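You operate a simulated robot arm through the tools that you are given. There is no shell and no other tool. Be economical: measure what you need, move in short steps, check, and stop when the job is done.

Carry out the task below with a simulated robot arm. There is one attempt and no reset: what you move stays moved.

TASK
Open the upper cupboard door, take the blue mug from the third shelf from the top of the tall cupboard and put it on the free end of the kiln bench, then shut the door. Then put the yellow hook tag on the top of the deep bench. Then put the small white bead on the top of the packing table away on the top of the cooling rack. Then take the blue pot and put it on top of the grey brick. Then put the vial on a white foot on the top of the packing table away on the top of the deep bench. Then take the small blue box and leave it on the white tile. Then fetch the big blue bead and set it on the bench left of the rod rest. The order counts. Set down upright: blue mug, vial on a white foot.

It is judged by the outcome, as a careful person would: the job done as asked, and still so three seconds after it is handed in. It fails if anything else is knocked over, pushed out of place, dropped, spilled or broken.

THE ROBOT
A 7-joint arm with a two-finger gripper on a trunk, on a base that drives. Base frame: it is fixed to the floor where the robot stands at the start and does not move with it; the origin is under the middle of the robot, x ahead of it, y to its left, z up. Readings come in m, rad, newtons and seconds.
With the tool pointing down near the work surface it reaches from about 0.1 to 0.74 m from the robot's upright axis, wherever it stands. Its first joint turns from -2.897 to 2.897 rad. Places, roughly: bench left of the rod rest (17x17 cm) [0.92, 2.72, 0.84]; big blue bead (4x4x3 cm) [-1.1, 0.3, 0.9]; blue mug (11x8x9 cm) [0.2, -0.6, 1.1]; blue pot (6x6x5 cm) [-1.1, -0.2, 0.9]; free end of the kiln bench [0.9, 1.2, 0.8]; grey brick (7x13x5 cm) [-1.2, 0.2, 0.9]; small blue box (8x15x5 cm) [-1.2, 0, 0.9]; small white bead (3x3x2 cm) [-1.1, -0.3, 0.9]; top of the cooling rack [1, 1.5, 0.9]; top of the deep bench [1.5, -0.6, 0.8]; upper cupboard door [0.3, -0.5, 1.5]; vial on a white foot (5x5x8 cm) [-1.3, -0.1, 0.9]; white tile (15x15x1 cm) [-1.2, -0.5, 0.9]; yellow hook tag (3x4x11 cm) [-1.1, -0.4, 0.9]. Payload 2.45 kg.
The tool frame sits at the grasp point between the pads (the TCP): z along the fingers, y along the line on which they close. The tips reach 0.027 m beyond it. The gripper opens to 0.08 m. The gripper's body begins 0.054 m behind the TCP.
Orientation is told as [roll, pitch, yaw] about the base's x, y, z axes, in that order, counted from this pose: with the fingers straight down and closing along the base's y, the tool's x points along the base's -x, its y along +y and its z along -z.

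THE INTERFACE
- The arm moves only by the tool step_arm. Its argument "deltas" is a list of rows, each a list of 3 entries, a list of its own where there are three numbers: the shift along the base's x, y, z in m, then the turn, a rotation vector about the base's x, y, z in rad, then the opening in per cent of the stroke, from 0 (shut) to 100 (fully open). In form: [[[tx, ty, tz], [wx, wy, wz], gripper], ...]. A call has 1 to 10 rows; each row is the pose to reach, as a shift and turn from the pose commanded when the call began. Each row takes 0.2 s and may step no farther than 0.05 m and 0.15 rad from the row before; otherwise, or with a gripper value out of range, the whole call is refused. A pose out of reach is approached as far as the arm can. The call stops where the force on the tool passes 40 N (or 10 N more than at its start, if that is more) or the arm is blocked; 0.2 s more then pass. The fingers move at their own pace (about 0.153 m/s each) and stop on an object; they squeeze with about 33 N. The grip force told is the motor's: it shows also when the fingers shut on nothing. Time passes only in rows, and 0.2 s behind the last, so rows that repeat a pose let the fingers close. It gives the time, the measured TCP pose, the force on the tool (base axes), the opening and the grip force at its end, in the units of the frame above (readings bear some noise), with the torque about the TCP (base axes, N m) and any sound that the robot's microphone picked up.
- Cameras (640 x 400 px; columns grow to the right, rows downward): "scene" is now at [0.0135, 0.0706, 1.7984]; the picture's right is [-0.76, -0.65, -0.00], its down [-0.60, 0.70, -0.38] and it looks along [0.25, -0.29, -0.92] (base axes); focal length 214 px, centre (320, 200). "wrist" rides on the gripper at [0.063, 0.012, -0.079] in the tool frame; the picture's right is [-0.19, 0.98, 0.00], its down [-0.72, -0.14, -0.68] and it looks along [-0.67, -0.13, 0.73] (tool axes); focal length 226 px, centre (320, 200). There is no depth. A picture from a camera that has moved, and an enlarged one, comes with that camera's place and axes in the base frame and with its lens.
- camera(camera): a new picture of that camera. The clock stands still meanwhile.
- raise_lower(by): slides the trunk up (or, below 0, down) by that many m; the arm and the scene camera ride with it, the base frame stays. It gives what a move gives, with no picture.
- steer(legs): drives the robot by 1 to 6 legs, each [ahead, turn to the left] in m and rad, along the robot's own axes; the way and the turn of a leg run together, so that a leg with both is an arc; at most 1.5 m and 3.142 rad a leg. The arm and the cameras ride along, it lands a little off, and it stops where it bumps. It gives what a move gives.
- head_to(pan, tilt): turns the head with the scene camera to pan (to the left, within 2.094 rad either way) and tilt (down, from -0.506 to 1.204), counted from straight ahead of the robot. It gives what a move gives.
- enlarge(camera, box): a new picture of the part [left, top, right, bottom] of that camera's present view, enlarged. The clock stands still meanwhile.
- hand_in(): hands the job in; it is judged then, once.

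Work in short steps. Places have to be worked out from the pictures, the camera data and where the tool is seen: move nearer, look again, correct. Check each grasp and each placing, and mend what went wrong. You have 483 turns and 236 pictures in all, those below and enlarged ones among them. Open the gripper and draw the arm clear of the work before you hand the job in, unless the task says otherwise; then end with one line.

The tools are called after "Request:" by a JSON object that holds its "api" and its "payload". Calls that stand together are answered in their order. step_arm: Moves the arm, as the interface text tells. Its arguments: {"type":"object","properties":{"deltas":{"type":"array"}},"required":["deltas"]} The other tools are called the same way: raise_lower (by) slides the trunk up or down; steer (legs) drives the base; head_to (pan, tilt) turns the head that bears the scene camera; camera (camera) takes a picture; enlarge (camera, box) takes an enlarged picture of a part of a camera's view; hand_in () hands the job in.

At the start:

```text
clock: 0.0
tcp_pos: [-0.153, -0.4078, 1.4084]
ee_rot: [0.004, 0.0, 0.009]
wrist_force: [0.3, 0.5, -1.1]
wrist_torque: [0.02, -0.02, 0.01]
finger_gap: 0.08
gripper_force: 0.0
trunk travel left (down, up): [-0.45, 0.09]
robot x, y, heading: [-0.0005, -0.0257, 0.009]
head pan, tilt: [-1.129, 1.201]
```

scene: 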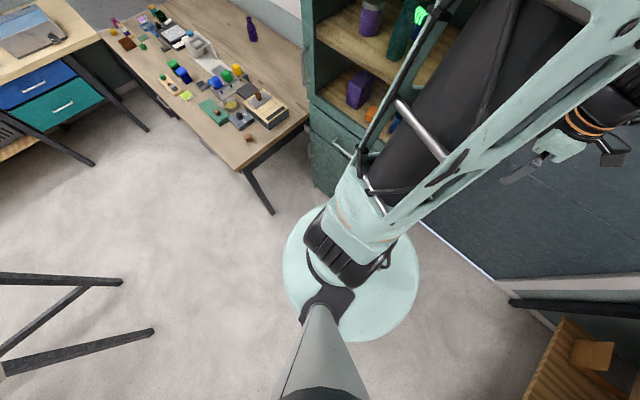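
wrist: 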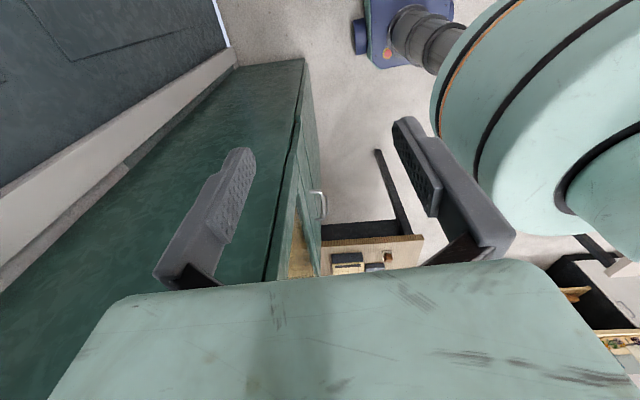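

I'll look around first: the cupboard with the head less tilted.

Request:
{"api": "head_to", "payload": {"pan": -1.1, "tilt": 0.4}}

Request:
{"api": "camera", "payload": {"camera": "scene"}}

```text
clock: 1.1
tcp_pos: [-0.1519, -0.4072, 1.4099]
ee_rot: [0.003, -0.002, 0.009]
wrist_force: [-0.1, 0.1, -0.5]
wrist_torque: [0.01, 0.01, -0.02]
finger_gap: 0.0801
gripper_force: 0.0
trunk travel left (down, up): [-0.45, 0.09]
robot x, y, heading: [-0.0006, -0.0264, 0.012]
head pan, tilt: [-1.1, 0.4]
```

```text
233 pictures are left
camera scene: at [0.0198, 0.0326, 1.8597], right [-0.89, -0.46, 0.0], down [-0.18, 0.35, -0.92], along [0.42, -0.82, -0.39], focal length 214 px, centre (320, 200)
```

scene: 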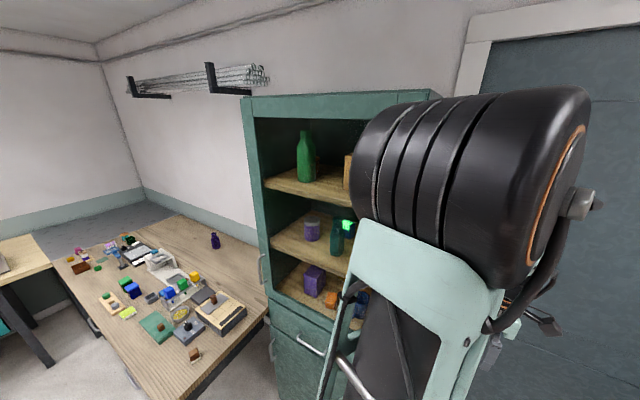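

The arm hides the cupboard. I'll turn the base right so the arm swings away from the cupboard, then look again.

Request:
{"api": "steer", "payload": {"legs": [[0, -1.2]]}}

Request:
{"api": "head_to", "payload": {"pan": 0.0, "tilt": 0.4}}

Request:
{"api": "camera", "payload": {"camera": "scene"}}

```text
clock: 4.6
tcp_pos: [-0.4124, -0.0279, 1.4086]
ee_rot: [0.003, -0.002, -1.174]
wrist_force: [0.9, -0.2, -0.5]
wrist_torque: [0.0, 0.0, 0.01]
finger_gap: 0.08
gripper_force: 0.1
trunk travel left (down, up): [-0.45, 0.09]
robot x, y, heading: [-0.0021, -0.024, -1.179]
head pan, tilt: [-1.1, 0.4]
```

```text
clock: 5.9
tcp_pos: [-0.4134, -0.0278, 1.4086]
ee_rot: [0.003, 0.0, -1.175]
wrist_force: [-0.3, -0.6, 0.0]
wrist_torque: [0.02, -0.01, -0.04]
finger_gap: 0.0799
gripper_force: 0.1
trunk travel left (down, up): [-0.45, 0.09]
robot x, y, heading: [-0.0015, -0.0245, -1.184]
head pan, tilt: [0.0, 0.4]
```

```text
232 pictures are left
camera scene: at [0.155, -0.0393, 1.8598], right [-0.93, -0.38, 0.0], down [-0.15, 0.36, -0.92], along [0.35, -0.85, -0.39], focal length 214 px, centre (320, 200)
```

scene: 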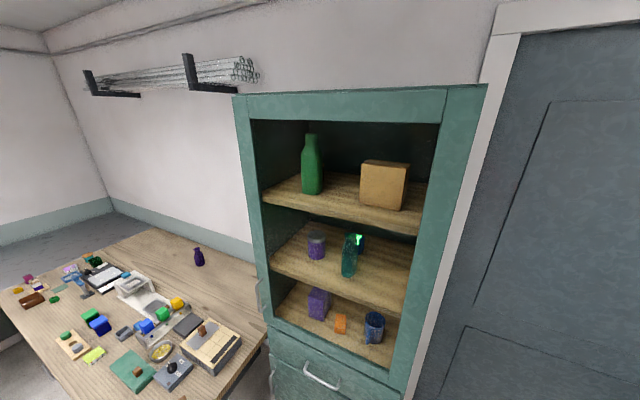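

The upper part looks open or glazed; I'll zoom in to see the door, hinges and handle.

Request:
{"api": "enlarge", "payload": {"camera": "scene", "box": [220, 80, 500, 260]}}

Request:
{"api": "enlarge", "payload": {"camera": "scene", "box": [220, 220, 500, 400]}}

```text
2.22 times, centred on (360, 170) of scene
camera zoom: at [0.155, -0.0393, 1.8598], right [-0.93, -0.38, 0.0], down [-0.15, 0.36, -0.92], along [0.35, -0.85, -0.39], focal length 477 px, centre (231, 267)
```

zoom: 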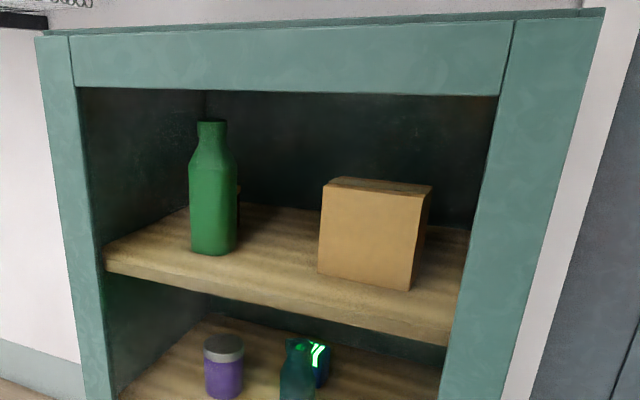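

```text
2.22 times, centred on (360, 310) of scene
camera zoom: at [0.155, -0.0393, 1.8598], right [-0.93, -0.38, 0.0], down [-0.15, 0.36, -0.92], along [0.35, -0.85, -0.39], focal length 477 px, centre (231, -44)
```

zoom: 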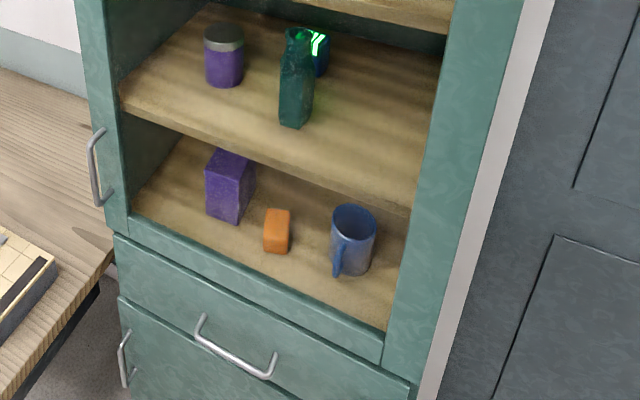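

The upper door is a framed one (glazed or hollow), with the handle on its left (+x) stile and hinges on the right. I'll look down to see the base's size and the bench edge.

Request:
{"api": "head_to", "payload": {"pan": 0.6, "tilt": 1.1}}

Request:
{"api": "camera", "payload": {"camera": "scene"}}

Request:
{"api": "camera", "payload": {"camera": "wrist"}}

Request:
{"api": "head_to", "payload": {"pan": 2.09, "tilt": 0.5}}

Request:
{"api": "camera", "payload": {"camera": "scene"}}

Request:
{"api": "head_to", "payload": {"pan": -2.09, "tilt": 0.5}}

Request:
{"api": "camera", "payload": {"camera": "scene"}}

```text
clock: 7.0
tcp_pos: [-0.4125, -0.0284, 1.4086]
ee_rot: [0.003, 0.001, -1.177]
wrist_force: [0.9, -0.6, 0.4]
wrist_torque: [0.01, 0.0, 0.0]
finger_gap: 0.0801
gripper_force: 0.1
trunk travel left (down, up): [-0.45, 0.09]
robot x, y, heading: [-0.004, -0.0244, -1.18]
head pan, tilt: [0.6, 1.1]
```

```text
229 pictures are left
camera scene: at [0.1726, 0.0117, 1.803], right [-0.55, -0.84, 0.0], down [-0.74, 0.49, -0.45], along [0.38, -0.25, -0.89], focal length 214 px, centre (320, 200)
```

scene: 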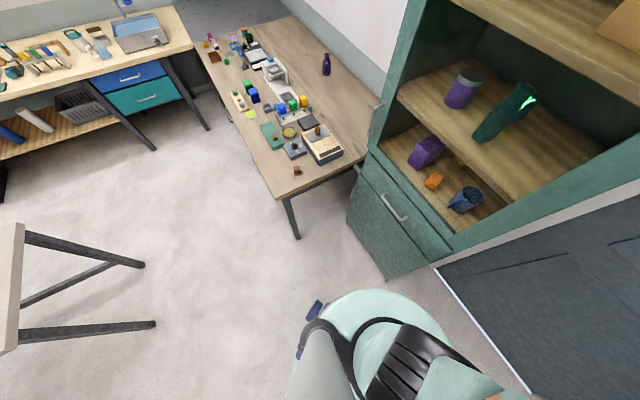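

```text
228 pictures are left
camera wrist: at [-0.4246, 0.0349, 1.4878], right [0.98, 0.2, 0.0], down [0.14, -0.72, 0.68], along [0.14, -0.67, -0.73], focal length 226 px, centre (320, 200)
```

wrist: 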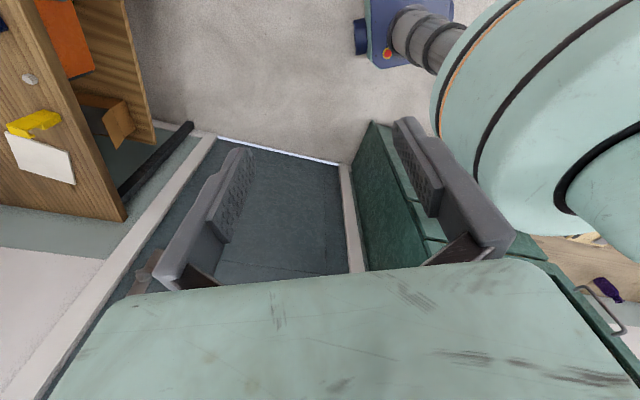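

```text
clock: 8.6
tcp_pos: [-0.4125, -0.0283, 1.4096]
ee_rot: [0.004, 0.0, -1.176]
wrist_force: [-0.1, 0.7, -0.5]
wrist_torque: [0.0, 0.01, 0.0]
finger_gap: 0.0799
gripper_force: 0.0
trunk travel left (down, up): [-0.45, 0.09]
robot x, y, heading: [-0.0004, -0.0264, -1.181]
head pan, tilt: [2.089, 0.499]
```

```text
227 pictures are left
camera scene: at [0.1759, 0.1181, 1.8507], right [0.79, -0.62, 0.0], down [-0.29, -0.38, -0.88], along [0.54, 0.69, -0.48], focal length 214 px, centre (320, 200)
```

scene: 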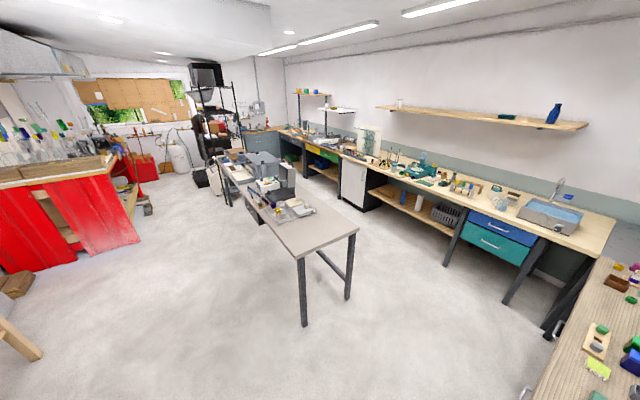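

```text
clock: 11.9
tcp_pos: [-0.4124, -0.0288, 1.409]
ee_rot: [0.004, 0.0, -1.176]
wrist_force: [-0.2, -0.7, -0.1]
wrist_torque: [-0.03, -0.02, 0.0]
finger_gap: 0.08
gripper_force: 0.0
trunk travel left (down, up): [-0.45, 0.09]
robot x, y, heading: [-0.0038, -0.0241, -1.183]
head pan, tilt: [-2.089, 0.499]
```

```text
226 pictures are left
camera scene: at [0.0296, 0.058, 1.8507], right [0.13, 0.99, 0.0], down [0.47, -0.06, -0.88], along [-0.87, 0.11, -0.48], focal length 214 px, centre (320, 200)
```

scene: 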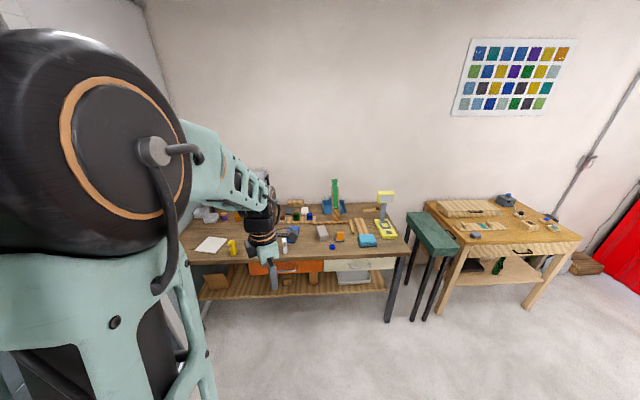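

The layout is clear: the door spans x≈0.06–0.58 and z≈1.08–1.89 with its front at y≈-0.5. I'll relocate the base to about (0.55, 0.25) facing the cupboard, keeping the arm away from it.

Request:
{"api": "steer", "payload": {"legs": [[0, -1.498], [-0.615, 0], [0, 1.107]]}}

Request:
{"api": "head_to", "payload": {"pan": 0.0, "tilt": 0.7}}

Request:
{"api": "camera", "payload": {"camera": "scene"}}

```text
clock: 21.9
tcp_pos: [0.1525, 0.4087, 1.4088]
ee_rot: [0.004, 0.0, -1.534]
wrist_force: [-0.2, -0.3, -0.4]
wrist_torque: [0.03, -0.02, 0.01]
finger_gap: 0.0802
gripper_force: 0.0
trunk travel left (down, up): [-0.45, 0.09]
robot x, y, heading: [0.5386, 0.2694, -1.537]
head pan, tilt: [-2.089, 0.499]
```

```text
clock: 23.9
tcp_pos: [0.1521, 0.4097, 1.4082]
ee_rot: [0.001, 0.0, -1.534]
wrist_force: [-0.1, 0.3, 0.0]
wrist_torque: [0.0, 0.01, 0.01]
finger_gap: 0.0802
gripper_force: 0.0
trunk travel left (down, up): [-0.45, 0.09]
robot x, y, heading: [0.5399, 0.2685, -1.531]
head pan, tilt: [0.0, 0.7]
```

```text
225 pictures are left
camera scene: at [0.6805, 0.2078, 1.8329], right [-1.0, -0.03, 0.0], down [-0.02, 0.64, -0.76], along [0.03, -0.76, -0.64], focal length 214 px, centre (320, 200)
```

scene: 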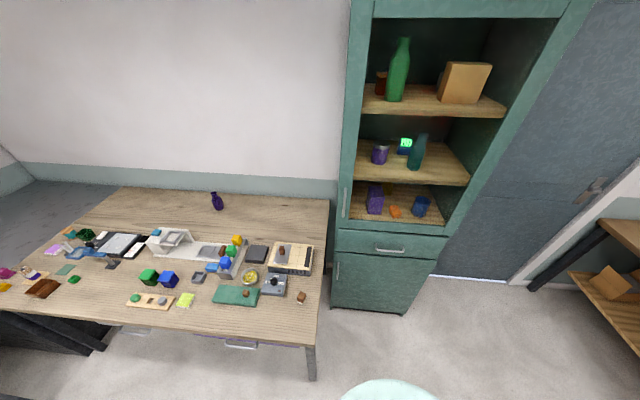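

I'll zoom on the handle and the mug for a second bearing.

Request:
{"api": "enlarge", "payload": {"camera": "scene", "box": [310, 140, 470, 240]}}

Request:
{"api": "enlarge", "payload": {"camera": "scene", "box": [330, 0, 610, 175]}}

```text
4.00 times, centred on (390, 190) of scene
camera zoom: at [0.6805, 0.2078, 1.8329], right [-1.0, -0.03, 0.0], down [-0.02, 0.64, -0.76], along [0.03, -0.76, -0.64], focal length 858 px, centre (40, 240)
```

zoom: 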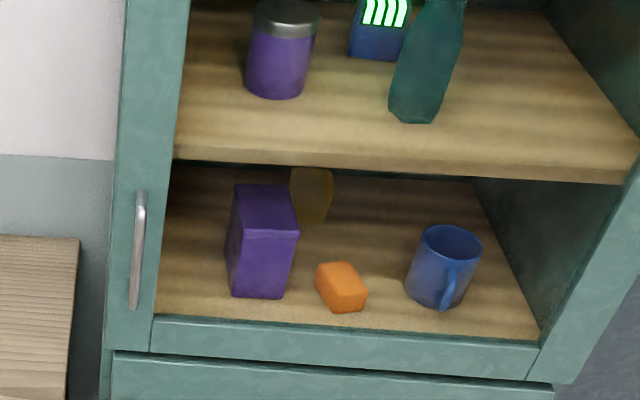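

```text
2.29 times, centred on (470, 88) of scene
camera zoom: at [0.6805, 0.2078, 1.8329], right [-1.0, -0.03, 0.0], down [-0.02, 0.64, -0.76], along [0.03, -0.76, -0.64], focal length 490 px, centre (-23, 457)
```

zoom: 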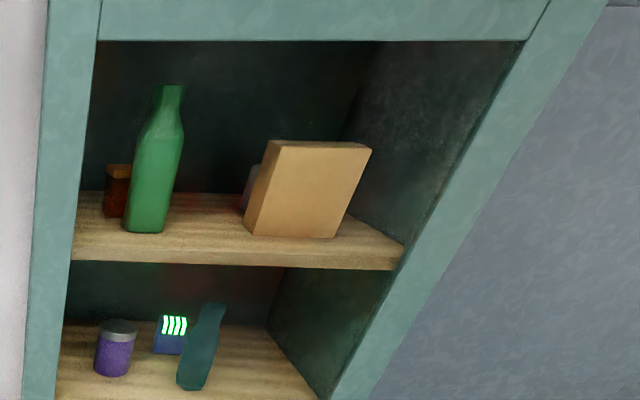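

Handle bar judged at about (0.60, -0.50, 1.22), vertical. I'll swing the arm round toward the front, tool still down.

Request:
{"api": "step_arm", "payload": {"deltas": [[[-0.014, -0.0475, 0], [0, 0, 0.12], 100], [[-0.0222, -0.0963, 0], [0, 0, 0.24], 100], [[-0.0245, -0.1458, 0], [0, 0, 0.36], 100], [[-0.0209, -0.1952, 0], [0, 0, 0.48], 100], [[-0.0114, -0.2438, 0], [0, 0, 0.6], 100], [[0.0039, -0.2909, 0], [0, 0, 0.72], 100], [[0.0247, -0.3358, 0], [0, 0, 0.84], 100], [[0.0507, -0.378, 0], [0, 0, 0.96], 100], [[0.0816, -0.4167, 0], [0, 0, 1.08], 100], [[0.1168, -0.4514, 0], [0, 0, 1.2], 100]]}}

```text
clock: 26.1
tcp_pos: [0.2714, -0.0437, 1.409]
ee_rot: [0.005, -0.001, -0.333]
wrist_force: [0.2, 0.0, -1.2]
wrist_torque: [0.02, 0.04, 0.03]
finger_gap: 0.0795
gripper_force: 0.1
trunk travel left (down, up): [-0.45, 0.09]
robot x, y, heading: [0.5361, 0.2714, -1.538]
head pan, tilt: [0.0, 0.7]
```

Continue the swing to straight ahead, turning the tool so the camera ends up on top when it points at the cupboard.

Request:
{"api": "step_arm", "payload": {"deltas": [[[0.0396, -0.0295, 0], [0, 0, 0.148], 100], [[0.0825, -0.0541, 0], [0, 0, 0.296], 100], [[0.128, -0.0734, 0], [0, 0, 0.444], 100], [[0.1755, -0.0871, 0], [0, 0, 0.592], 100], [[0.2243, -0.095, 0], [0, 0, 0.74], 100], [[0.2648, -0.097, 0], [0, 0, 0.888], 100], [[0.2648, -0.097, 0], [0, 0, 1.036], 100], [[0.2648, -0.097, 0], [0, 0, 1.184], 100], [[0.2648, -0.097, 0], [0, 0, 1.332], 100], [[0.2648, -0.097, 0], [0, 0, 1.48], 100]]}}

Request:
{"api": "step_arm", "payload": {"deltas": [[[0, 0, 0], [0, 0, 0.145], 100], [[0, 0, 0], [0, 0, 0.29], 100], [[0, 0, 0], [0, 0, 0.424], 100]]}}

```text
clock: 28.3
tcp_pos: [0.535, -0.1403, 1.4027]
ee_rot: [0.009, -0.014, 1.147]
wrist_force: [0.2, 0.2, -0.4]
wrist_torque: [-0.04, -0.02, 0.01]
finger_gap: 0.0801
gripper_force: 0.0
trunk travel left (down, up): [-0.45, 0.09]
robot x, y, heading: [0.5422, 0.2716, -1.537]
head pan, tilt: [0.0, 0.7]
```

```text
clock: 29.1
tcp_pos: [0.5349, -0.1411, 1.4032]
ee_rot: [0.016, -0.016, 1.502]
wrist_force: [-1.3, 0.0, 0.2]
wrist_torque: [0.0, -0.09, 0.01]
finger_gap: 0.08
gripper_force: 0.0
out of reach, approached as far as the arm can: row 3
trunk travel left (down, up): [-0.45, 0.09]
robot x, y, heading: [0.5383, 0.2678, -1.538]
head pan, tilt: [0.0, 0.7]
```

The wrist runs to its limit that way round, so I'll use the other roll (camera below the gripper): turn the yaw back to about -π/2.

Request:
{"api": "step_arm", "payload": {"deltas": [[[0, 0, 0], [0, 0, -0.15], 100], [[0, 0, 0], [0, 0, -0.3], 100], [[0, 0, 0], [0, 0, -0.45], 100], [[0, 0, 0], [0, 0, -0.6], 100], [[0, 0, 0], [0, 0, -0.75], 100], [[0, 0, 0], [0, 0, -0.9], 100], [[0, 0, 0], [0, 0, -1.05], 100], [[0, 0, 0], [0, 0, -1.2], 100], [[0, 0, 0], [0, 0, -1.35], 100], [[0, 0, 0], [0, 0, -1.5], 100]]}}

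Request:
{"api": "step_arm", "payload": {"deltas": [[[0, 0, 0], [0, 0, -0.15], 100], [[0, 0, 0], [0, 0, -0.3], 100], [[0, 0, 0], [0, 0, -0.45], 100], [[0, 0, 0], [0, 0, -0.6], 100], [[0, 0, 0], [0, 0, -0.75], 100], [[0, 0, 0], [0, 0, -0.9], 100], [[0, 0, 0], [0, 0, -1.05], 100], [[0, 0, 0], [0, 0, -1.2], 100], [[0, 0, 0], [0, 0, -1.35], 100], [[0, 0, 0], [0, 0, -1.5], 100]]}}

```text
clock: 31.3
tcp_pos: [0.535, -0.1396, 1.3992]
ee_rot: [0.021, -0.019, -0.002]
wrist_force: [0.0, 0.3, 0.4]
wrist_torque: [-0.02, 0.03, -0.03]
finger_gap: 0.0801
gripper_force: 0.1
trunk travel left (down, up): [-0.45, 0.09]
robot x, y, heading: [0.5373, 0.2684, -1.538]
head pan, tilt: [0.0, 0.7]
```

```text
clock: 33.5
tcp_pos: [0.5342, -0.1389, 1.3965]
ee_rot: [0.013, 0.0, -1.501]
wrist_force: [0.2, -0.2, 0.1]
wrist_torque: [0.0, 0.0, -0.02]
finger_gap: 0.0801
gripper_force: 0.1
trunk travel left (down, up): [-0.45, 0.09]
robot x, y, heading: [0.5373, 0.2689, -1.536]
head pan, tilt: [0.0, 0.7]
```

Now pitch the tool up to point at the cupboard (-y), moving a little forward and down to handle height.

Request:
{"api": "step_arm", "payload": {"deltas": [[[0.006, -0.018, -0.018], [-0.15, 0, 0], 100], [[0.012, -0.036, -0.036], [-0.3, 0, 0], 100], [[0.018, -0.054, -0.054], [-0.45, 0, 0], 100], [[0.024, -0.072, -0.072], [-0.6, 0, 0], 100], [[0.03, -0.09, -0.09], [-0.75, 0, 0], 100], [[0.036, -0.108, -0.108], [-0.9, 0, 0], 100], [[0.042, -0.126, -0.126], [-1.05, 0, 0], 100], [[0.048, -0.144, -0.144], [-1.2, 0, 0], 100], [[0.054, -0.162, -0.162], [-1.35, 0, 0], 100], [[0.06, -0.18, -0.18], [-1.5, 0, 0], 100]]}}

Request:
{"api": "camera", "payload": {"camera": "scene"}}

Request:
{"api": "camera", "payload": {"camera": "wrist"}}

```text
clock: 35.7
tcp_pos: [0.5972, -0.3223, 1.2241]
ee_rot: [-0.924, -1.483, -0.632]
wrist_force: [0.2, -0.5, -0.2]
wrist_torque: [0.02, -0.02, 0.0]
finger_gap: 0.0801
gripper_force: 0.0
trunk travel left (down, up): [-0.45, 0.09]
robot x, y, heading: [0.5403, 0.2715, -1.539]
head pan, tilt: [0.0, 0.7]
```

```text
222 pictures are left
camera scene: at [0.6814, 0.2061, 1.8327], right [-1.0, -0.03, 0.0], down [-0.02, 0.64, -0.76], along [0.03, -0.76, -0.65], focal length 214 px, centre (320, 200)
```

scene: 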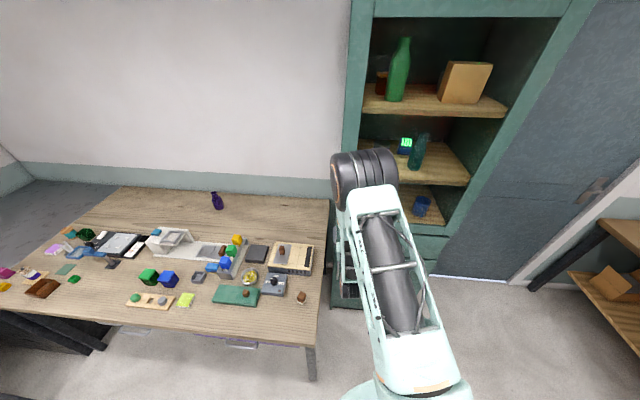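

```text
221 pictures are left
camera wrist: at [0.605, -0.2377, 1.1628], right [0.99, 0.01, 0.12], down [-0.1, 0.64, 0.76], along [-0.07, -0.77, 0.64], focal length 226 px, centre (320, 200)
```

wrist: 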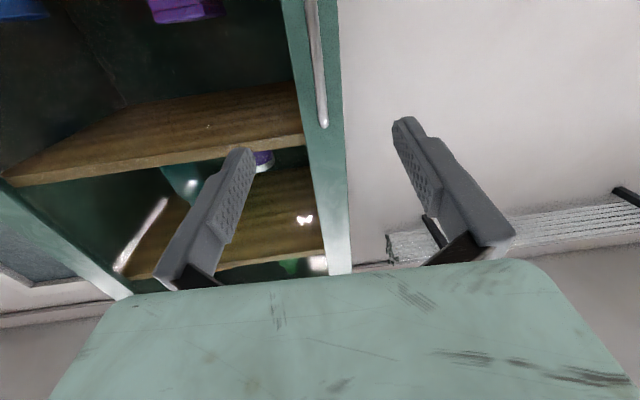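

Handle bar upper end triangulates near (0.598, -0.53, 1.28). I'll level the tool, advance to y≈-0.42, and look again.

Request:
{"api": "step_arm", "payload": {"deltas": [[[0.0, -0.04, 0], [-0.07, -0.07, 0], 100], [[0.0, -0.08, 0], [-0.07, -0.07, 0], 100], [[0.0, -0.1, 0], [-0.07, -0.07, 0], 100]]}}

Request:
{"api": "camera", "payload": {"camera": "wrist"}}

```text
clock: 36.5
tcp_pos: [0.5948, -0.4193, 1.2233]
ee_rot: [-3.019, -1.557, 1.462]
wrist_force: [0.0, 0.3, 0.4]
wrist_torque: [-0.01, 0.01, 0.0]
finger_gap: 0.08
gripper_force: 0.1
trunk travel left (down, up): [-0.45, 0.09]
robot x, y, heading: [0.5407, 0.2678, -1.539]
head pan, tilt: [0.0, 0.7]
```

```text
220 pictures are left
camera wrist: at [0.6065, -0.3414, 1.1579], right [0.98, 0.02, 0.19], down [-0.15, 0.69, 0.71], along [-0.12, -0.72, 0.68], focal length 226 px, centre (320, 200)
```

wrist: 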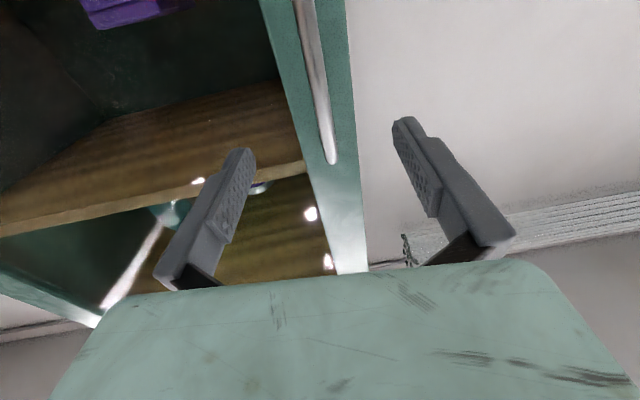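

Bar judged at (0.599, -0.515); advancing to TCP y≈-0.505 and closing on it.

Request:
{"api": "step_arm", "payload": {"deltas": [[[0.004, -0.03, 0], [0, 0, 0], 100], [[0.004, -0.06, 0], [0, 0, 0], 100], [[0.004, -0.085, 0], [0, 0, 0], 100], [[0.004, -0.085, 0], [0, 0, 0], 50], [[0.004, -0.085, 0], [0, 0, 0], 0], [[0.004, -0.085, 0], [0, 0, 0], 0]]}}

Request:
{"api": "camera", "payload": {"camera": "wrist"}}

```text
clock: 37.9
tcp_pos: [0.5974, -0.5048, 1.2223]
ee_rot: [-2.989, -1.556, 1.431]
wrist_force: [-2.4, -1.5, -3.8]
wrist_torque: [0.23, -0.05, 0.01]
finger_gap: 0.0117
gripper_force: 38.6
trunk travel left (down, up): [-0.45, 0.09]
robot x, y, heading: [0.5391, 0.2725, -1.534]
head pan, tilt: [0.0, 0.7]
```

```text
219 pictures are left
camera wrist: at [0.6101, -0.4263, 1.1564], right [0.98, 0.02, 0.19], down [-0.15, 0.69, 0.71], along [-0.12, -0.72, 0.68], focal length 226 px, centre (320, 200)
```

wrist: 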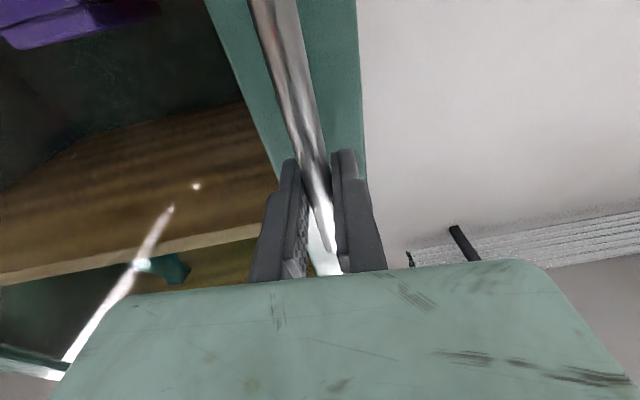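

Grip on the bar is firm (gap 12 mm). I'll pull the door open along an arc about the hinge (~(0.045,-0.54)), first a short part.

Request:
{"api": "step_arm", "payload": {"deltas": [[[-0.0015, 0.022, 0], [0, 0, 0.04], 0], [[-0.0046, 0.0441, 0], [0, 0, 0.08], 0], [[-0.0126, 0.0877, 0], [0, 0, 0.16], 0]]}}

```text
clock: 38.7
tcp_pos: [0.5905, -0.4133, 1.2221]
ee_rot: [-2.972, -1.563, 1.582]
wrist_force: [23.1, 5.1, -24.5]
wrist_torque: [0.57, 0.05, -0.1]
finger_gap: 0.0121
gripper_force: 38.7
trunk travel left (down, up): [-0.45, 0.09]
robot x, y, heading: [0.5403, 0.2685, -1.536]
head pan, tilt: [0.0, 0.7]
```

The door follows; side load is moderate, so I'll ease outward and slightly down and continue the arc.

Request:
{"api": "step_arm", "payload": {"deltas": [[[-0.002, 0.02, -0.004], [0, 0, 0.04], 0], [[-0.0056, 0.0427, -0.004], [0, 0, 0.08], 0], [[-0.0195, 0.0845, -0.004], [0, 0, 0.16], 0]]}}

```text
clock: 39.5
tcp_pos: [0.5686, -0.3279, 1.222]
ee_rot: [-2.953, -1.548, 1.717]
wrist_force: [21.0, 8.1, 13.7]
wrist_torque: [0.95, 0.07, -0.14]
finger_gap: 0.0117
gripper_force: 38.7
trunk travel left (down, up): [-0.45, 0.09]
robot x, y, heading: [0.5376, 0.2689, -1.534]
head pan, tilt: [0.0, 0.7]
```

Continue further along the arc.

Request:
{"api": "step_arm", "payload": {"deltas": [[[-0.005, 0.02, 0.002], [0, 0, 0.04], 0], [[-0.012, 0.04, 0.002], [0, 0, 0.08], 0], [[-0.0322, 0.0786, 0.002], [0, 0, 0.14], 0], [[-0.0543, 0.1154, 0.002], [0, 0, 0.2], 0]]}}

Request:
{"api": "camera", "payload": {"camera": "scene"}}

```text
clock: 40.5
tcp_pos: [0.5128, -0.2112, 1.2219]
ee_rot: [-2.925, -1.552, 1.885]
wrist_force: [10.2, 7.7, 22.1]
wrist_torque: [0.73, 0.12, -0.03]
finger_gap: 0.0117
gripper_force: 39.0
trunk travel left (down, up): [-0.45, 0.09]
robot x, y, heading: [0.5367, 0.2658, -1.536]
head pan, tilt: [0.0, 0.7]
```

```text
218 pictures are left
camera scene: at [0.6819, 0.2117, 1.8332], right [-1.0, -0.03, 0.0], down [-0.02, 0.64, -0.77], along [0.03, -0.77, -0.64], focal length 214 px, centre (320, 200)
```

scene: 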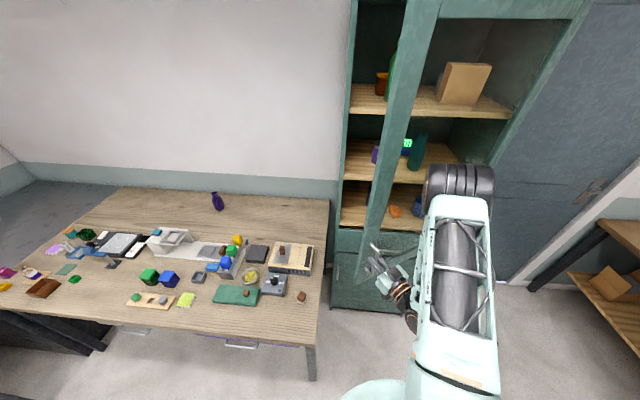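

Door is open about 33°. I'll release the bar and back off along the tool, then push the door from its inner side.

Request:
{"api": "step_arm", "payload": {"deltas": [[[0, 0, 0], [0, 0, 0], 100], [[0, 0, 0], [0, 0, 0], 100], [[-0.019, 0.035, 0], [0, 0, 0], 100], [[-0.038, 0.07, 0], [0, 0, 0], 100], [[-0.05, 0.095, 0], [0, 0, -0.1], 100], [[-0.03, 0.125, 0], [0, 0, -0.2], 60], [[0.0, 0.145, 0], [0, 0, -0.3], 30], [[0.04, 0.15, 0], [0, 0, -0.4], 0], [[0.08, 0.13, 0], [0, 0, -0.5], 0], [[0.11, 0.09, 0], [0, 0, -0.56], 0]]}}

Request:
{"api": "camera", "payload": {"camera": "scene"}}

Request:
{"api": "camera", "payload": {"camera": "wrist"}}

```text
clock: 42.7
tcp_pos: [0.6311, -0.1417, 1.2005]
ee_rot: [-2.991, -1.558, 1.395]
wrist_force: [-0.2, -0.4, -1.2]
wrist_torque: [-0.05, -0.02, 0.0]
finger_gap: 0.0
gripper_force: 29.6
out of reach, approached as far as the arm can: row 6, 7, 8, 9, 10
trunk travel left (down, up): [-0.45, 0.09]
robot x, y, heading: [0.5424, 0.2689, -1.537]
head pan, tilt: [0.0, 0.7]
```

```text
217 pictures are left
camera scene: at [0.6809, 0.2054, 1.8328], right [-1.0, -0.03, 0.0], down [-0.02, 0.65, -0.76], along [0.03, -0.76, -0.65], focal length 214 px, centre (320, 200)
```

scene: 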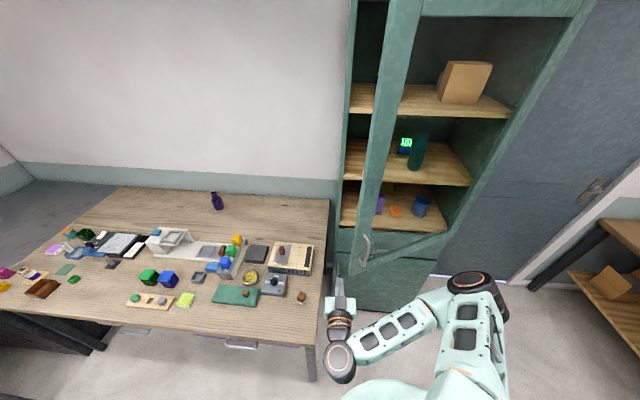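

```text
216 pictures are left
camera wrist: at [0.6472, -0.0639, 1.1356], right [0.98, -0.02, 0.19], down [-0.12, 0.69, 0.71], along [-0.15, -0.72, 0.68], focal length 226 px, centre (320, 200)
```

wrist: 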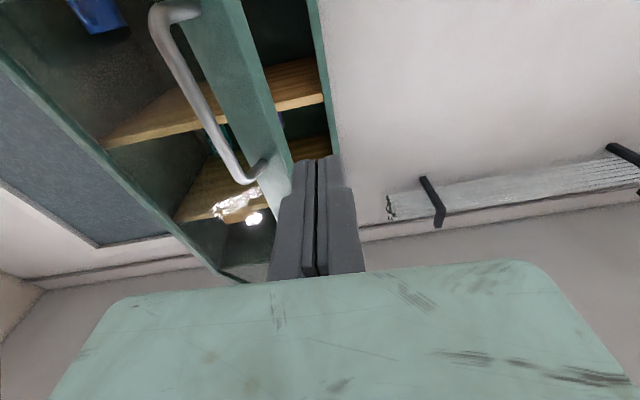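

The gripper is closed and beside the free edge (edge ≈ (0.55,-0.26)). I'll move forward past the edge on the inner side, then sweep toward -x.

Request:
{"api": "step_arm", "payload": {"deltas": [[[0.01, -0.04, 0.01], [0, 0, 0], 0], [[0.01, -0.08, 0.02], [0, 0, 0], 0], [[0.01, -0.12, 0.02], [0, 0, 0], 0], [[0.005, -0.16, 0.02], [0, 0, 0], 0], [[-0.03, -0.17, 0.02], [0, 0, -0.08], 0], [[-0.06, -0.17, 0.02], [0, 0, -0.16], 0]]}}

Request:
{"api": "camera", "payload": {"camera": "scene"}}

```text
clock: 44.1
tcp_pos: [0.5874, -0.3083, 1.2205]
ee_rot: [2.209, -1.559, 2.371]
wrist_force: [17.5, 8.4, 1.6]
wrist_torque: [0.01, 0.14, -0.64]
finger_gap: 0.0001
gripper_force: 28.8
trunk travel left (down, up): [-0.45, 0.09]
robot x, y, heading: [0.5405, 0.2706, -1.535]
head pan, tilt: [0.0, 0.7]
stopped in row 6: the force on the tool passed its limit at 48 N (the readings are from after the stop); the commanded pose is now the measured one
```

```text
215 pictures are left
camera scene: at [0.6779, 0.2066, 1.8331], right [-1.0, -0.04, 0.0], down [-0.02, 0.64, -0.76], along [0.03, -0.76, -0.65], focal length 214 px, centre (320, 200)
```

scene: 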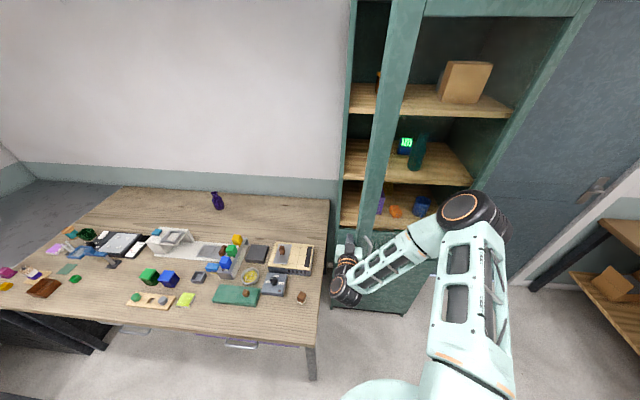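

Contact with the edge; force tripped because I pushed too square. I'll push gently in the door's own direction of swing, with small steps.

Request:
{"api": "step_arm", "payload": {"deltas": [[[-0.005, 0.008, 0], [0, 0, -0.03], 0], [[-0.012, 0.018, 0], [0, 0, -0.06], 0], [[-0.02, 0.03, 0], [0, 0, -0.1], 0], [[-0.03, 0.042, 0], [0, 0, -0.14], 0], [[-0.04, 0.054, 0], [0, 0, -0.18], 0], [[-0.05, 0.066, 0], [0, 0, -0.22], 0], [[-0.062, 0.077, 0], [0, 0, -0.26], 0]]}}

```text
clock: 45.6
tcp_pos: [0.5437, -0.2444, 1.2218]
ee_rot: [2.113, -1.545, 2.248]
wrist_force: [6.0, -2.2, 0.8]
wrist_torque: [0.07, 0.04, -0.27]
finger_gap: 0.0
gripper_force: 29.5
trunk travel left (down, up): [-0.45, 0.09]
robot x, y, heading: [0.5383, 0.2712, -1.535]
head pan, tilt: [0.0, 0.7]
stopped in row 7: the force on the tool passed its limit at 91 N (the readings are from after the stop); the commanded pose is now the measured one
```

It moved ~7 cm with the door, then a spike. Look at the contact.

Request:
{"api": "camera", "payload": {"camera": "scene"}}

Request:
{"api": "camera", "payload": {"camera": "wrist"}}

```text
214 pictures are left
camera scene: at [0.6825, 0.2073, 1.8329], right [-1.0, -0.04, 0.0], down [-0.02, 0.64, -0.76], along [0.03, -0.76, -0.64], focal length 214 px, centre (320, 200)
```

scene: 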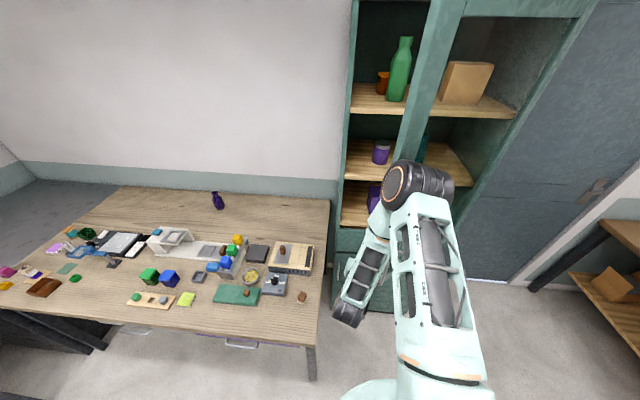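

```text
213 pictures are left
camera wrist: at [0.5855, -0.1757, 1.1579], right [0.92, -0.33, 0.21], down [0.09, 0.7, 0.71], along [-0.38, -0.63, 0.67], focal length 226 px, centre (320, 200)
```

wrist: 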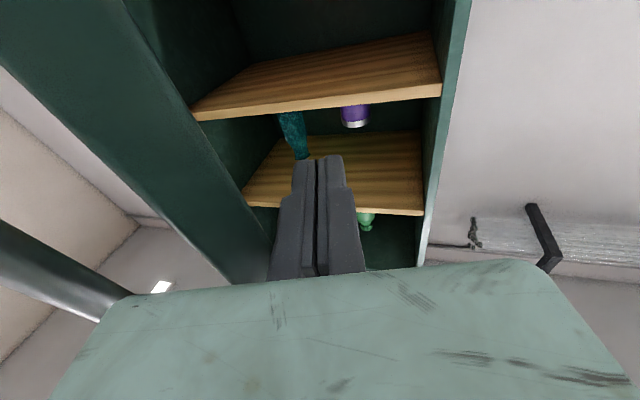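

The door is ~45° open, but the elbow is now close to its outer face. I'll pull the hand out and relocate the base further to +x, so the arm can push from inside.

Request:
{"api": "step_arm", "payload": {"deltas": [[[0.03, -0.005, 0], [0, 0, 0.08], 0], [[0.06, 0.01, 0], [0, 0, 0.16], 0], [[0.08, 0.03, 0], [0, 0, 0.24], 0], [[0.09, 0.06, 0], [0, 0, 0.3], 0], [[0.1, 0.08, 0], [0, 0, 0.3], 0]]}}

Request:
{"api": "camera", "payload": {"camera": "scene"}}

```text
clock: 46.8
tcp_pos: [0.6416, -0.1626, 1.2237]
ee_rot: [2.152, -1.546, 2.506]
wrist_force: [-0.4, 0.2, -0.2]
wrist_torque: [-0.01, 0.0, 0.0]
finger_gap: 0.0
gripper_force: 29.7
trunk travel left (down, up): [-0.45, 0.09]
robot x, y, heading: [0.5386, 0.2671, -1.536]
head pan, tilt: [0.0, 0.7]
```

```text
212 pictures are left
camera scene: at [0.6823, 0.2084, 1.8328], right [-1.0, -0.04, 0.0], down [-0.02, 0.64, -0.76], along [0.03, -0.76, -0.64], focal length 214 px, centre (320, 200)
```

scene: 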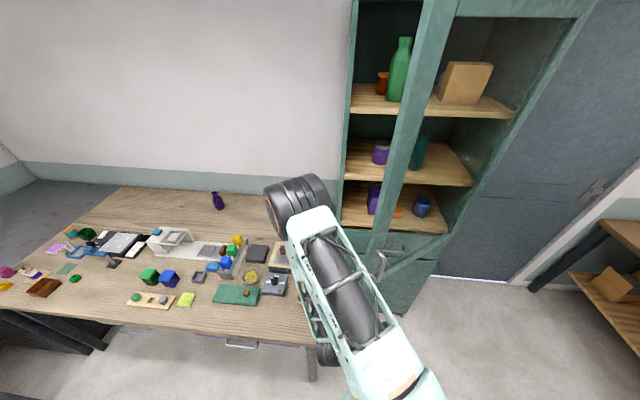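

The elbow has flipped to the +x side, good. I'll shift the base to about (0.74, 0.32), turning via the left so the arm stays clear of the door.

Request:
{"api": "steer", "payload": {"legs": [[0, 1.78], [0.21, 0], [0, -2.14]]}}

Request:
{"api": "camera", "payload": {"camera": "scene"}}

Request:
{"api": "camera", "payload": {"camera": "wrist"}}

```text
clock: 58.1
tcp_pos: [0.6872, -0.1177, 1.2234]
ee_rot: [2.1, -1.547, 2.204]
wrist_force: [0.1, 0.4, 0.0]
wrist_torque: [0.02, 0.02, 0.0]
finger_gap: 0.0
gripper_force: 29.5
trunk travel left (down, up): [-0.45, 0.09]
robot x, y, heading: [0.744, 0.3195, -1.89]
head pan, tilt: [0.0, 0.7]
```

```text
211 pictures are left
camera scene: at [0.8546, 0.2156, 1.8329], right [-0.95, 0.31, 0.0], down [0.2, 0.61, -0.76], along [-0.24, -0.73, -0.64], focal length 214 px, centre (320, 200)
```

scene: 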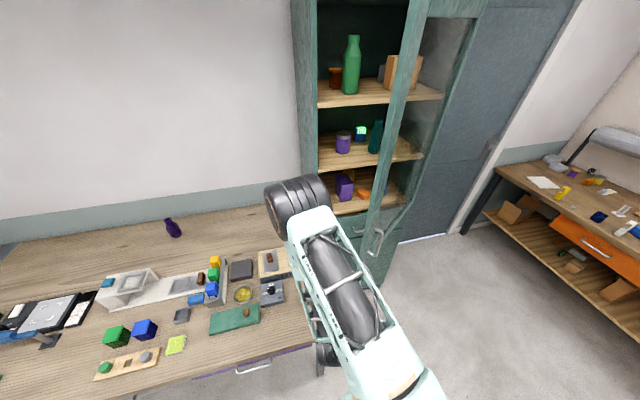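

```text
210 pictures are left
camera wrist: at [0.7326, -0.0514, 1.1588], right [0.9, -0.39, 0.21], down [0.13, 0.69, 0.71], along [-0.42, -0.61, 0.67], focal length 226 px, centre (320, 200)
```

wrist: 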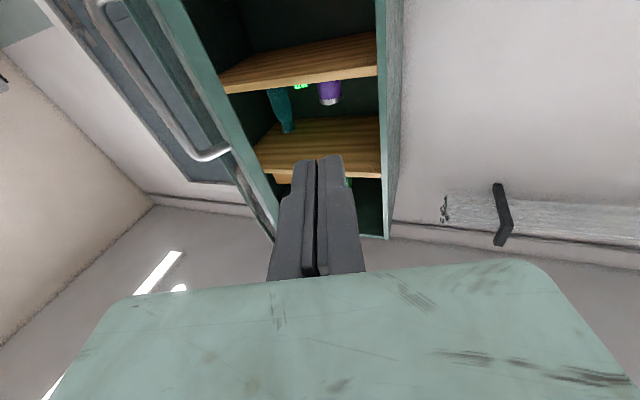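

The door is still ~33° open, its edge near (0.56,-0.22). From here I move the hand just inside the edge.

Request:
{"api": "step_arm", "payload": {"deltas": [[[-0.01, -0.045, 0], [0, 0, 0], 0], [[-0.02, -0.09, 0], [0, 0, 0], 0], [[-0.03, -0.135, 0], [0, 0, -0.05], 0], [[-0.05, -0.175, 0], [0, 0, -0.1], 0], [[-0.075, -0.2, 0], [0, 0, -0.15], 0]]}}

Request:
{"api": "camera", "payload": {"camera": "wrist"}}

```text
clock: 59.3
tcp_pos: [0.6125, -0.3181, 1.2218]
ee_rot: [2.112, -1.548, 2.039]
wrist_force: [0.2, 0.2, -0.2]
wrist_torque: [0.01, -0.02, -0.03]
finger_gap: 0.0001
gripper_force: 29.8
trunk travel left (down, up): [-0.45, 0.09]
robot x, y, heading: [0.7461, 0.3239, -1.886]
head pan, tilt: [0.0, 0.7]
```

```text
209 pictures are left
camera wrist: at [0.6675, -0.259, 1.1581], right [0.83, -0.52, 0.21], down [0.23, 0.67, 0.71], along [-0.51, -0.54, 0.67], focal length 226 px, centre (320, 200)
```

wrist: 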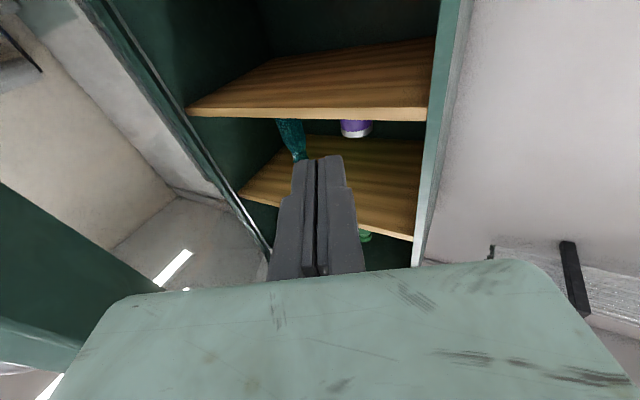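

The hand is inside; the door stile is to the left. Now push in the swing direction, gently, turning the tool with it.

Request:
{"api": "step_arm", "payload": {"deltas": [[[-0.02, 0.01, 0], [0, 0, -0.04], 0], [[-0.035, 0.025, 0], [0, 0, -0.08], 0], [[-0.05, 0.042, 0], [0, 0, -0.12], 0], [[-0.066, 0.058, 0], [0, 0, -0.16], 0], [[-0.083, 0.073, 0], [0, 0, -0.2], 0], [[-0.1, 0.088, 0], [0, 0, -0.24], 0], [[-0.118, 0.102, 0], [0, 0, -0.28], 0], [[-0.136, 0.116, 0], [0, 0, -0.32], 0]]}}

Request:
{"api": "camera", "payload": {"camera": "scene"}}

```text
clock: 61.1
tcp_pos: [0.4762, -0.2021, 1.223]
ee_rot: [2.105, -1.548, 1.728]
wrist_force: [0.1, -1.0, 0.1]
wrist_torque: [0.04, 0.04, 0.01]
finger_gap: 0.0
gripper_force: 29.9
trunk travel left (down, up): [-0.45, 0.09]
robot x, y, heading: [0.7429, 0.3228, -1.887]
head pan, tilt: [0.0, 0.7]
```

```text
208 pictures are left
camera scene: at [0.8545, 0.2158, 1.8329], right [-0.95, 0.31, 0.0], down [0.2, 0.61, -0.76], along [-0.24, -0.73, -0.64], focal length 214 px, centre (320, 200)
```

scene: 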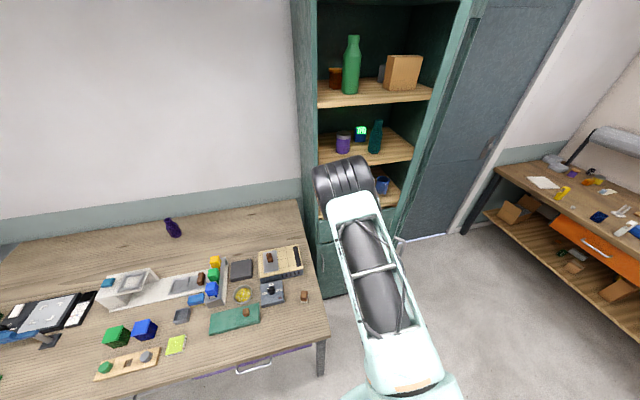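

The door is swinging well (~50–60°). Continue pushing.

Request:
{"api": "step_arm", "payload": {"deltas": [[[-0.022, 0.014, 0], [0, 0, -0.05], 0], [[-0.045, 0.026, 0], [0, 0, -0.1], 0], [[-0.07, 0.036, 0], [0, 0, -0.15], 0], [[-0.095, 0.045, 0], [0, 0, -0.2], 0], [[-0.12, 0.053, 0], [0, 0, -0.25], 0], [[-0.145, 0.06, 0], [0, 0, -0.3], 0], [[-0.17, 0.065, 0], [0, 0, -0.32], 0], [[-0.195, 0.07, 0], [0, 0, -0.32], 0], [[-0.22, 0.073, 0], [0, 0, -0.32], 0]]}}

Request:
{"api": "camera", "payload": {"camera": "scene"}}

```text
clock: 61.6
tcp_pos: [0.4556, -0.1809, 1.2238]
ee_rot: [1.882, -1.552, 1.896]
wrist_force: [18.0, 15.2, 12.7]
wrist_torque: [1.01, -0.83, -0.47]
finger_gap: 0.0
gripper_force: 30.0
trunk travel left (down, up): [-0.45, 0.09]
robot x, y, heading: [0.7434, 0.3291, -1.889]
head pan, tilt: [0.0, 0.7]
stopped in row 2: the force on the tool passed its limit at 47 N (the readings are from after the stop); the commanded pose is now the measured one
```

```text
207 pictures are left
camera scene: at [0.8587, 0.2197, 1.8332], right [-0.95, 0.31, 0.0], down [0.2, 0.61, -0.77], along [-0.24, -0.73, -0.64], focal length 214 px, centre (320, 200)
```

scene: 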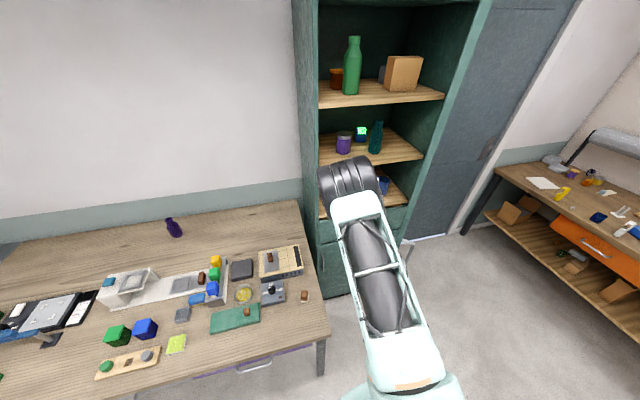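

Progress; the door resists fast motion, so I'll use slower steps.

Request:
{"api": "step_arm", "payload": {"deltas": [[[-0.008, 0.006, 0], [0, 0, -0.02], 0], [[-0.018, 0.013, 0], [0, 0, -0.04], 0], [[-0.029, 0.02, 0], [0, 0, -0.06], 0], [[-0.04, 0.027, 0], [0, 0, -0.09], 0], [[-0.052, 0.034, 0], [0, 0, -0.12], 0], [[-0.065, 0.041, 0], [0, 0, -0.15], 0], [[-0.078, 0.047, 0], [0, 0, -0.18], 0], [[-0.092, 0.053, 0], [0, 0, -0.21], 0], [[-0.106, 0.058, 0], [0, 0, -0.24], 0], [[-0.12, 0.063, 0], [0, 0, -0.27], 0]]}}

Request:
{"api": "camera", "payload": {"camera": "scene"}}

```text
clock: 62.1
tcp_pos: [0.4492, -0.1735, 1.2224]
ee_rot: [1.718, -1.558, 2.042]
wrist_force: [19.9, 16.6, 12.3]
wrist_torque: [1.11, -0.81, -0.45]
finger_gap: 0.0
gripper_force: 29.6
trunk travel left (down, up): [-0.45, 0.09]
robot x, y, heading: [0.739, 0.3229, -1.887]
head pan, tilt: [0.0, 0.7]
stopped in row 2: the force on the tool passed its limit at 43 N (the readings are from after the stop); the commanded pose is now the measured one
```

```text
206 pictures are left
camera scene: at [0.8591, 0.22, 1.833], right [-0.95, 0.31, 0.0], down [0.2, 0.61, -0.77], along [-0.24, -0.73, -0.64], focal length 214 px, centre (320, 200)
```

scene: 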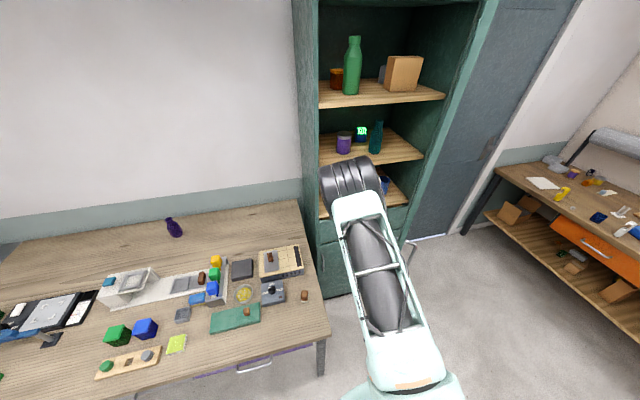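

The force direction is odd (+x,+y,+z); check the wrist view.

Request:
{"api": "camera", "payload": {"camera": "wrist"}}

Request:
{"api": "enlarge", "payload": {"camera": "scene", "box": [300, 140, 480, 320]}}

```text
205 pictures are left
camera wrist: at [0.523, -0.139, 1.1587], right [0.57, -0.8, 0.21], down [0.47, 0.52, 0.71], along [-0.68, -0.31, 0.67], focal length 226 px, centre (320, 200)
```

wrist: 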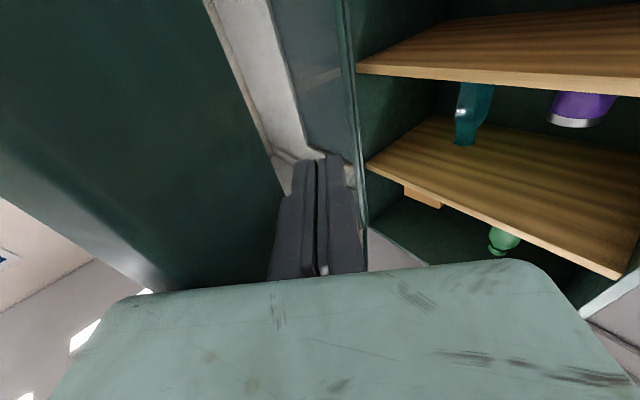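

```text
2.22 times, centred on (390, 230) of scene
camera zoom: at [0.8591, 0.22, 1.833], right [-0.95, 0.31, 0.0], down [0.2, 0.61, -0.77], along [-0.24, -0.73, -0.64], focal length 477 px, centre (164, 133)
```

zoom: 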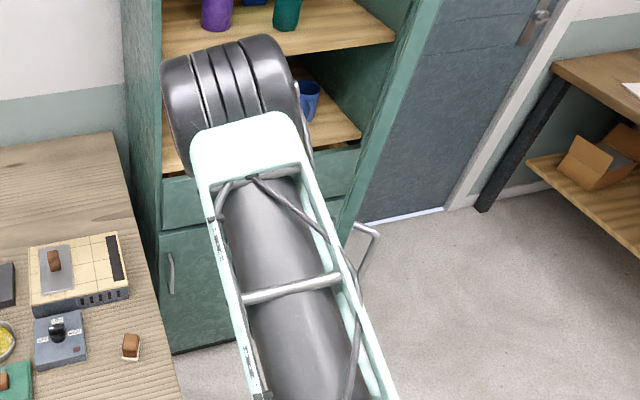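

I'll back off slightly, turn the tool a little back from the glass and push along the door's normal in tiny steps.

Request:
{"api": "step_arm", "payload": {"deltas": [[[0.02, 0.0, 0], [0, 0, 0.08], 0], [[0.02, 0.0, 0], [0, 0, 0.16], 0], [[0.012, 0.008, 0], [0, 0, 0.16], 0], [[0.004, 0.016, 0], [0, 0, 0.16], 0], [[-0.004, 0.024, 0], [0, 0, 0.16], 0], [[-0.012, 0.032, 0], [0, 0, 0.16], 0], [[-0.02, 0.04, 0], [0, 0, 0.16], 0], [[-0.028, 0.048, 0], [0, 0, 0.16], 0], [[-0.036, 0.054, 0], [0, 0, 0.16], 0], [[-0.044, 0.06, 0], [0, 0, 0.16], 0]]}}

Request:
{"api": "camera", "payload": {"camera": "wrist"}}

```text
clock: 64.3
tcp_pos: [0.3994, -0.1159, 1.2216]
ee_rot: [1.57, -1.556, 2.345]
wrist_force: [-0.1, -0.6, 0.6]
wrist_torque: [-0.02, -0.01, 0.01]
finger_gap: 0.0001
gripper_force: 29.8
trunk travel left (down, up): [-0.45, 0.09]
robot x, y, heading: [0.7417, 0.3217, -1.89]
head pan, tilt: [0.0, 0.7]
```

```text
203 pictures are left
camera wrist: at [0.4677, -0.0705, 1.158], right [0.68, -0.7, 0.21], down [0.38, 0.59, 0.72], along [-0.62, -0.41, 0.67], focal length 226 px, centre (320, 200)
```

wrist: 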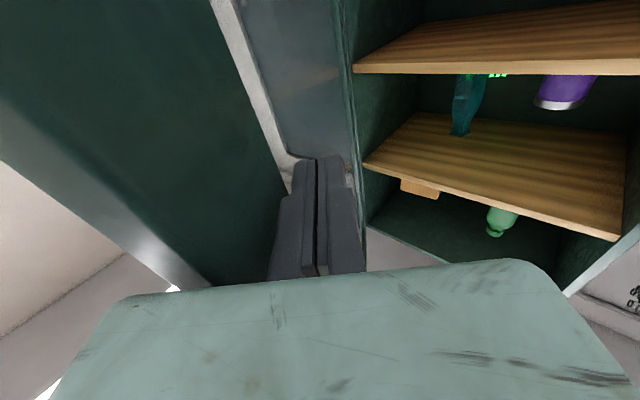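

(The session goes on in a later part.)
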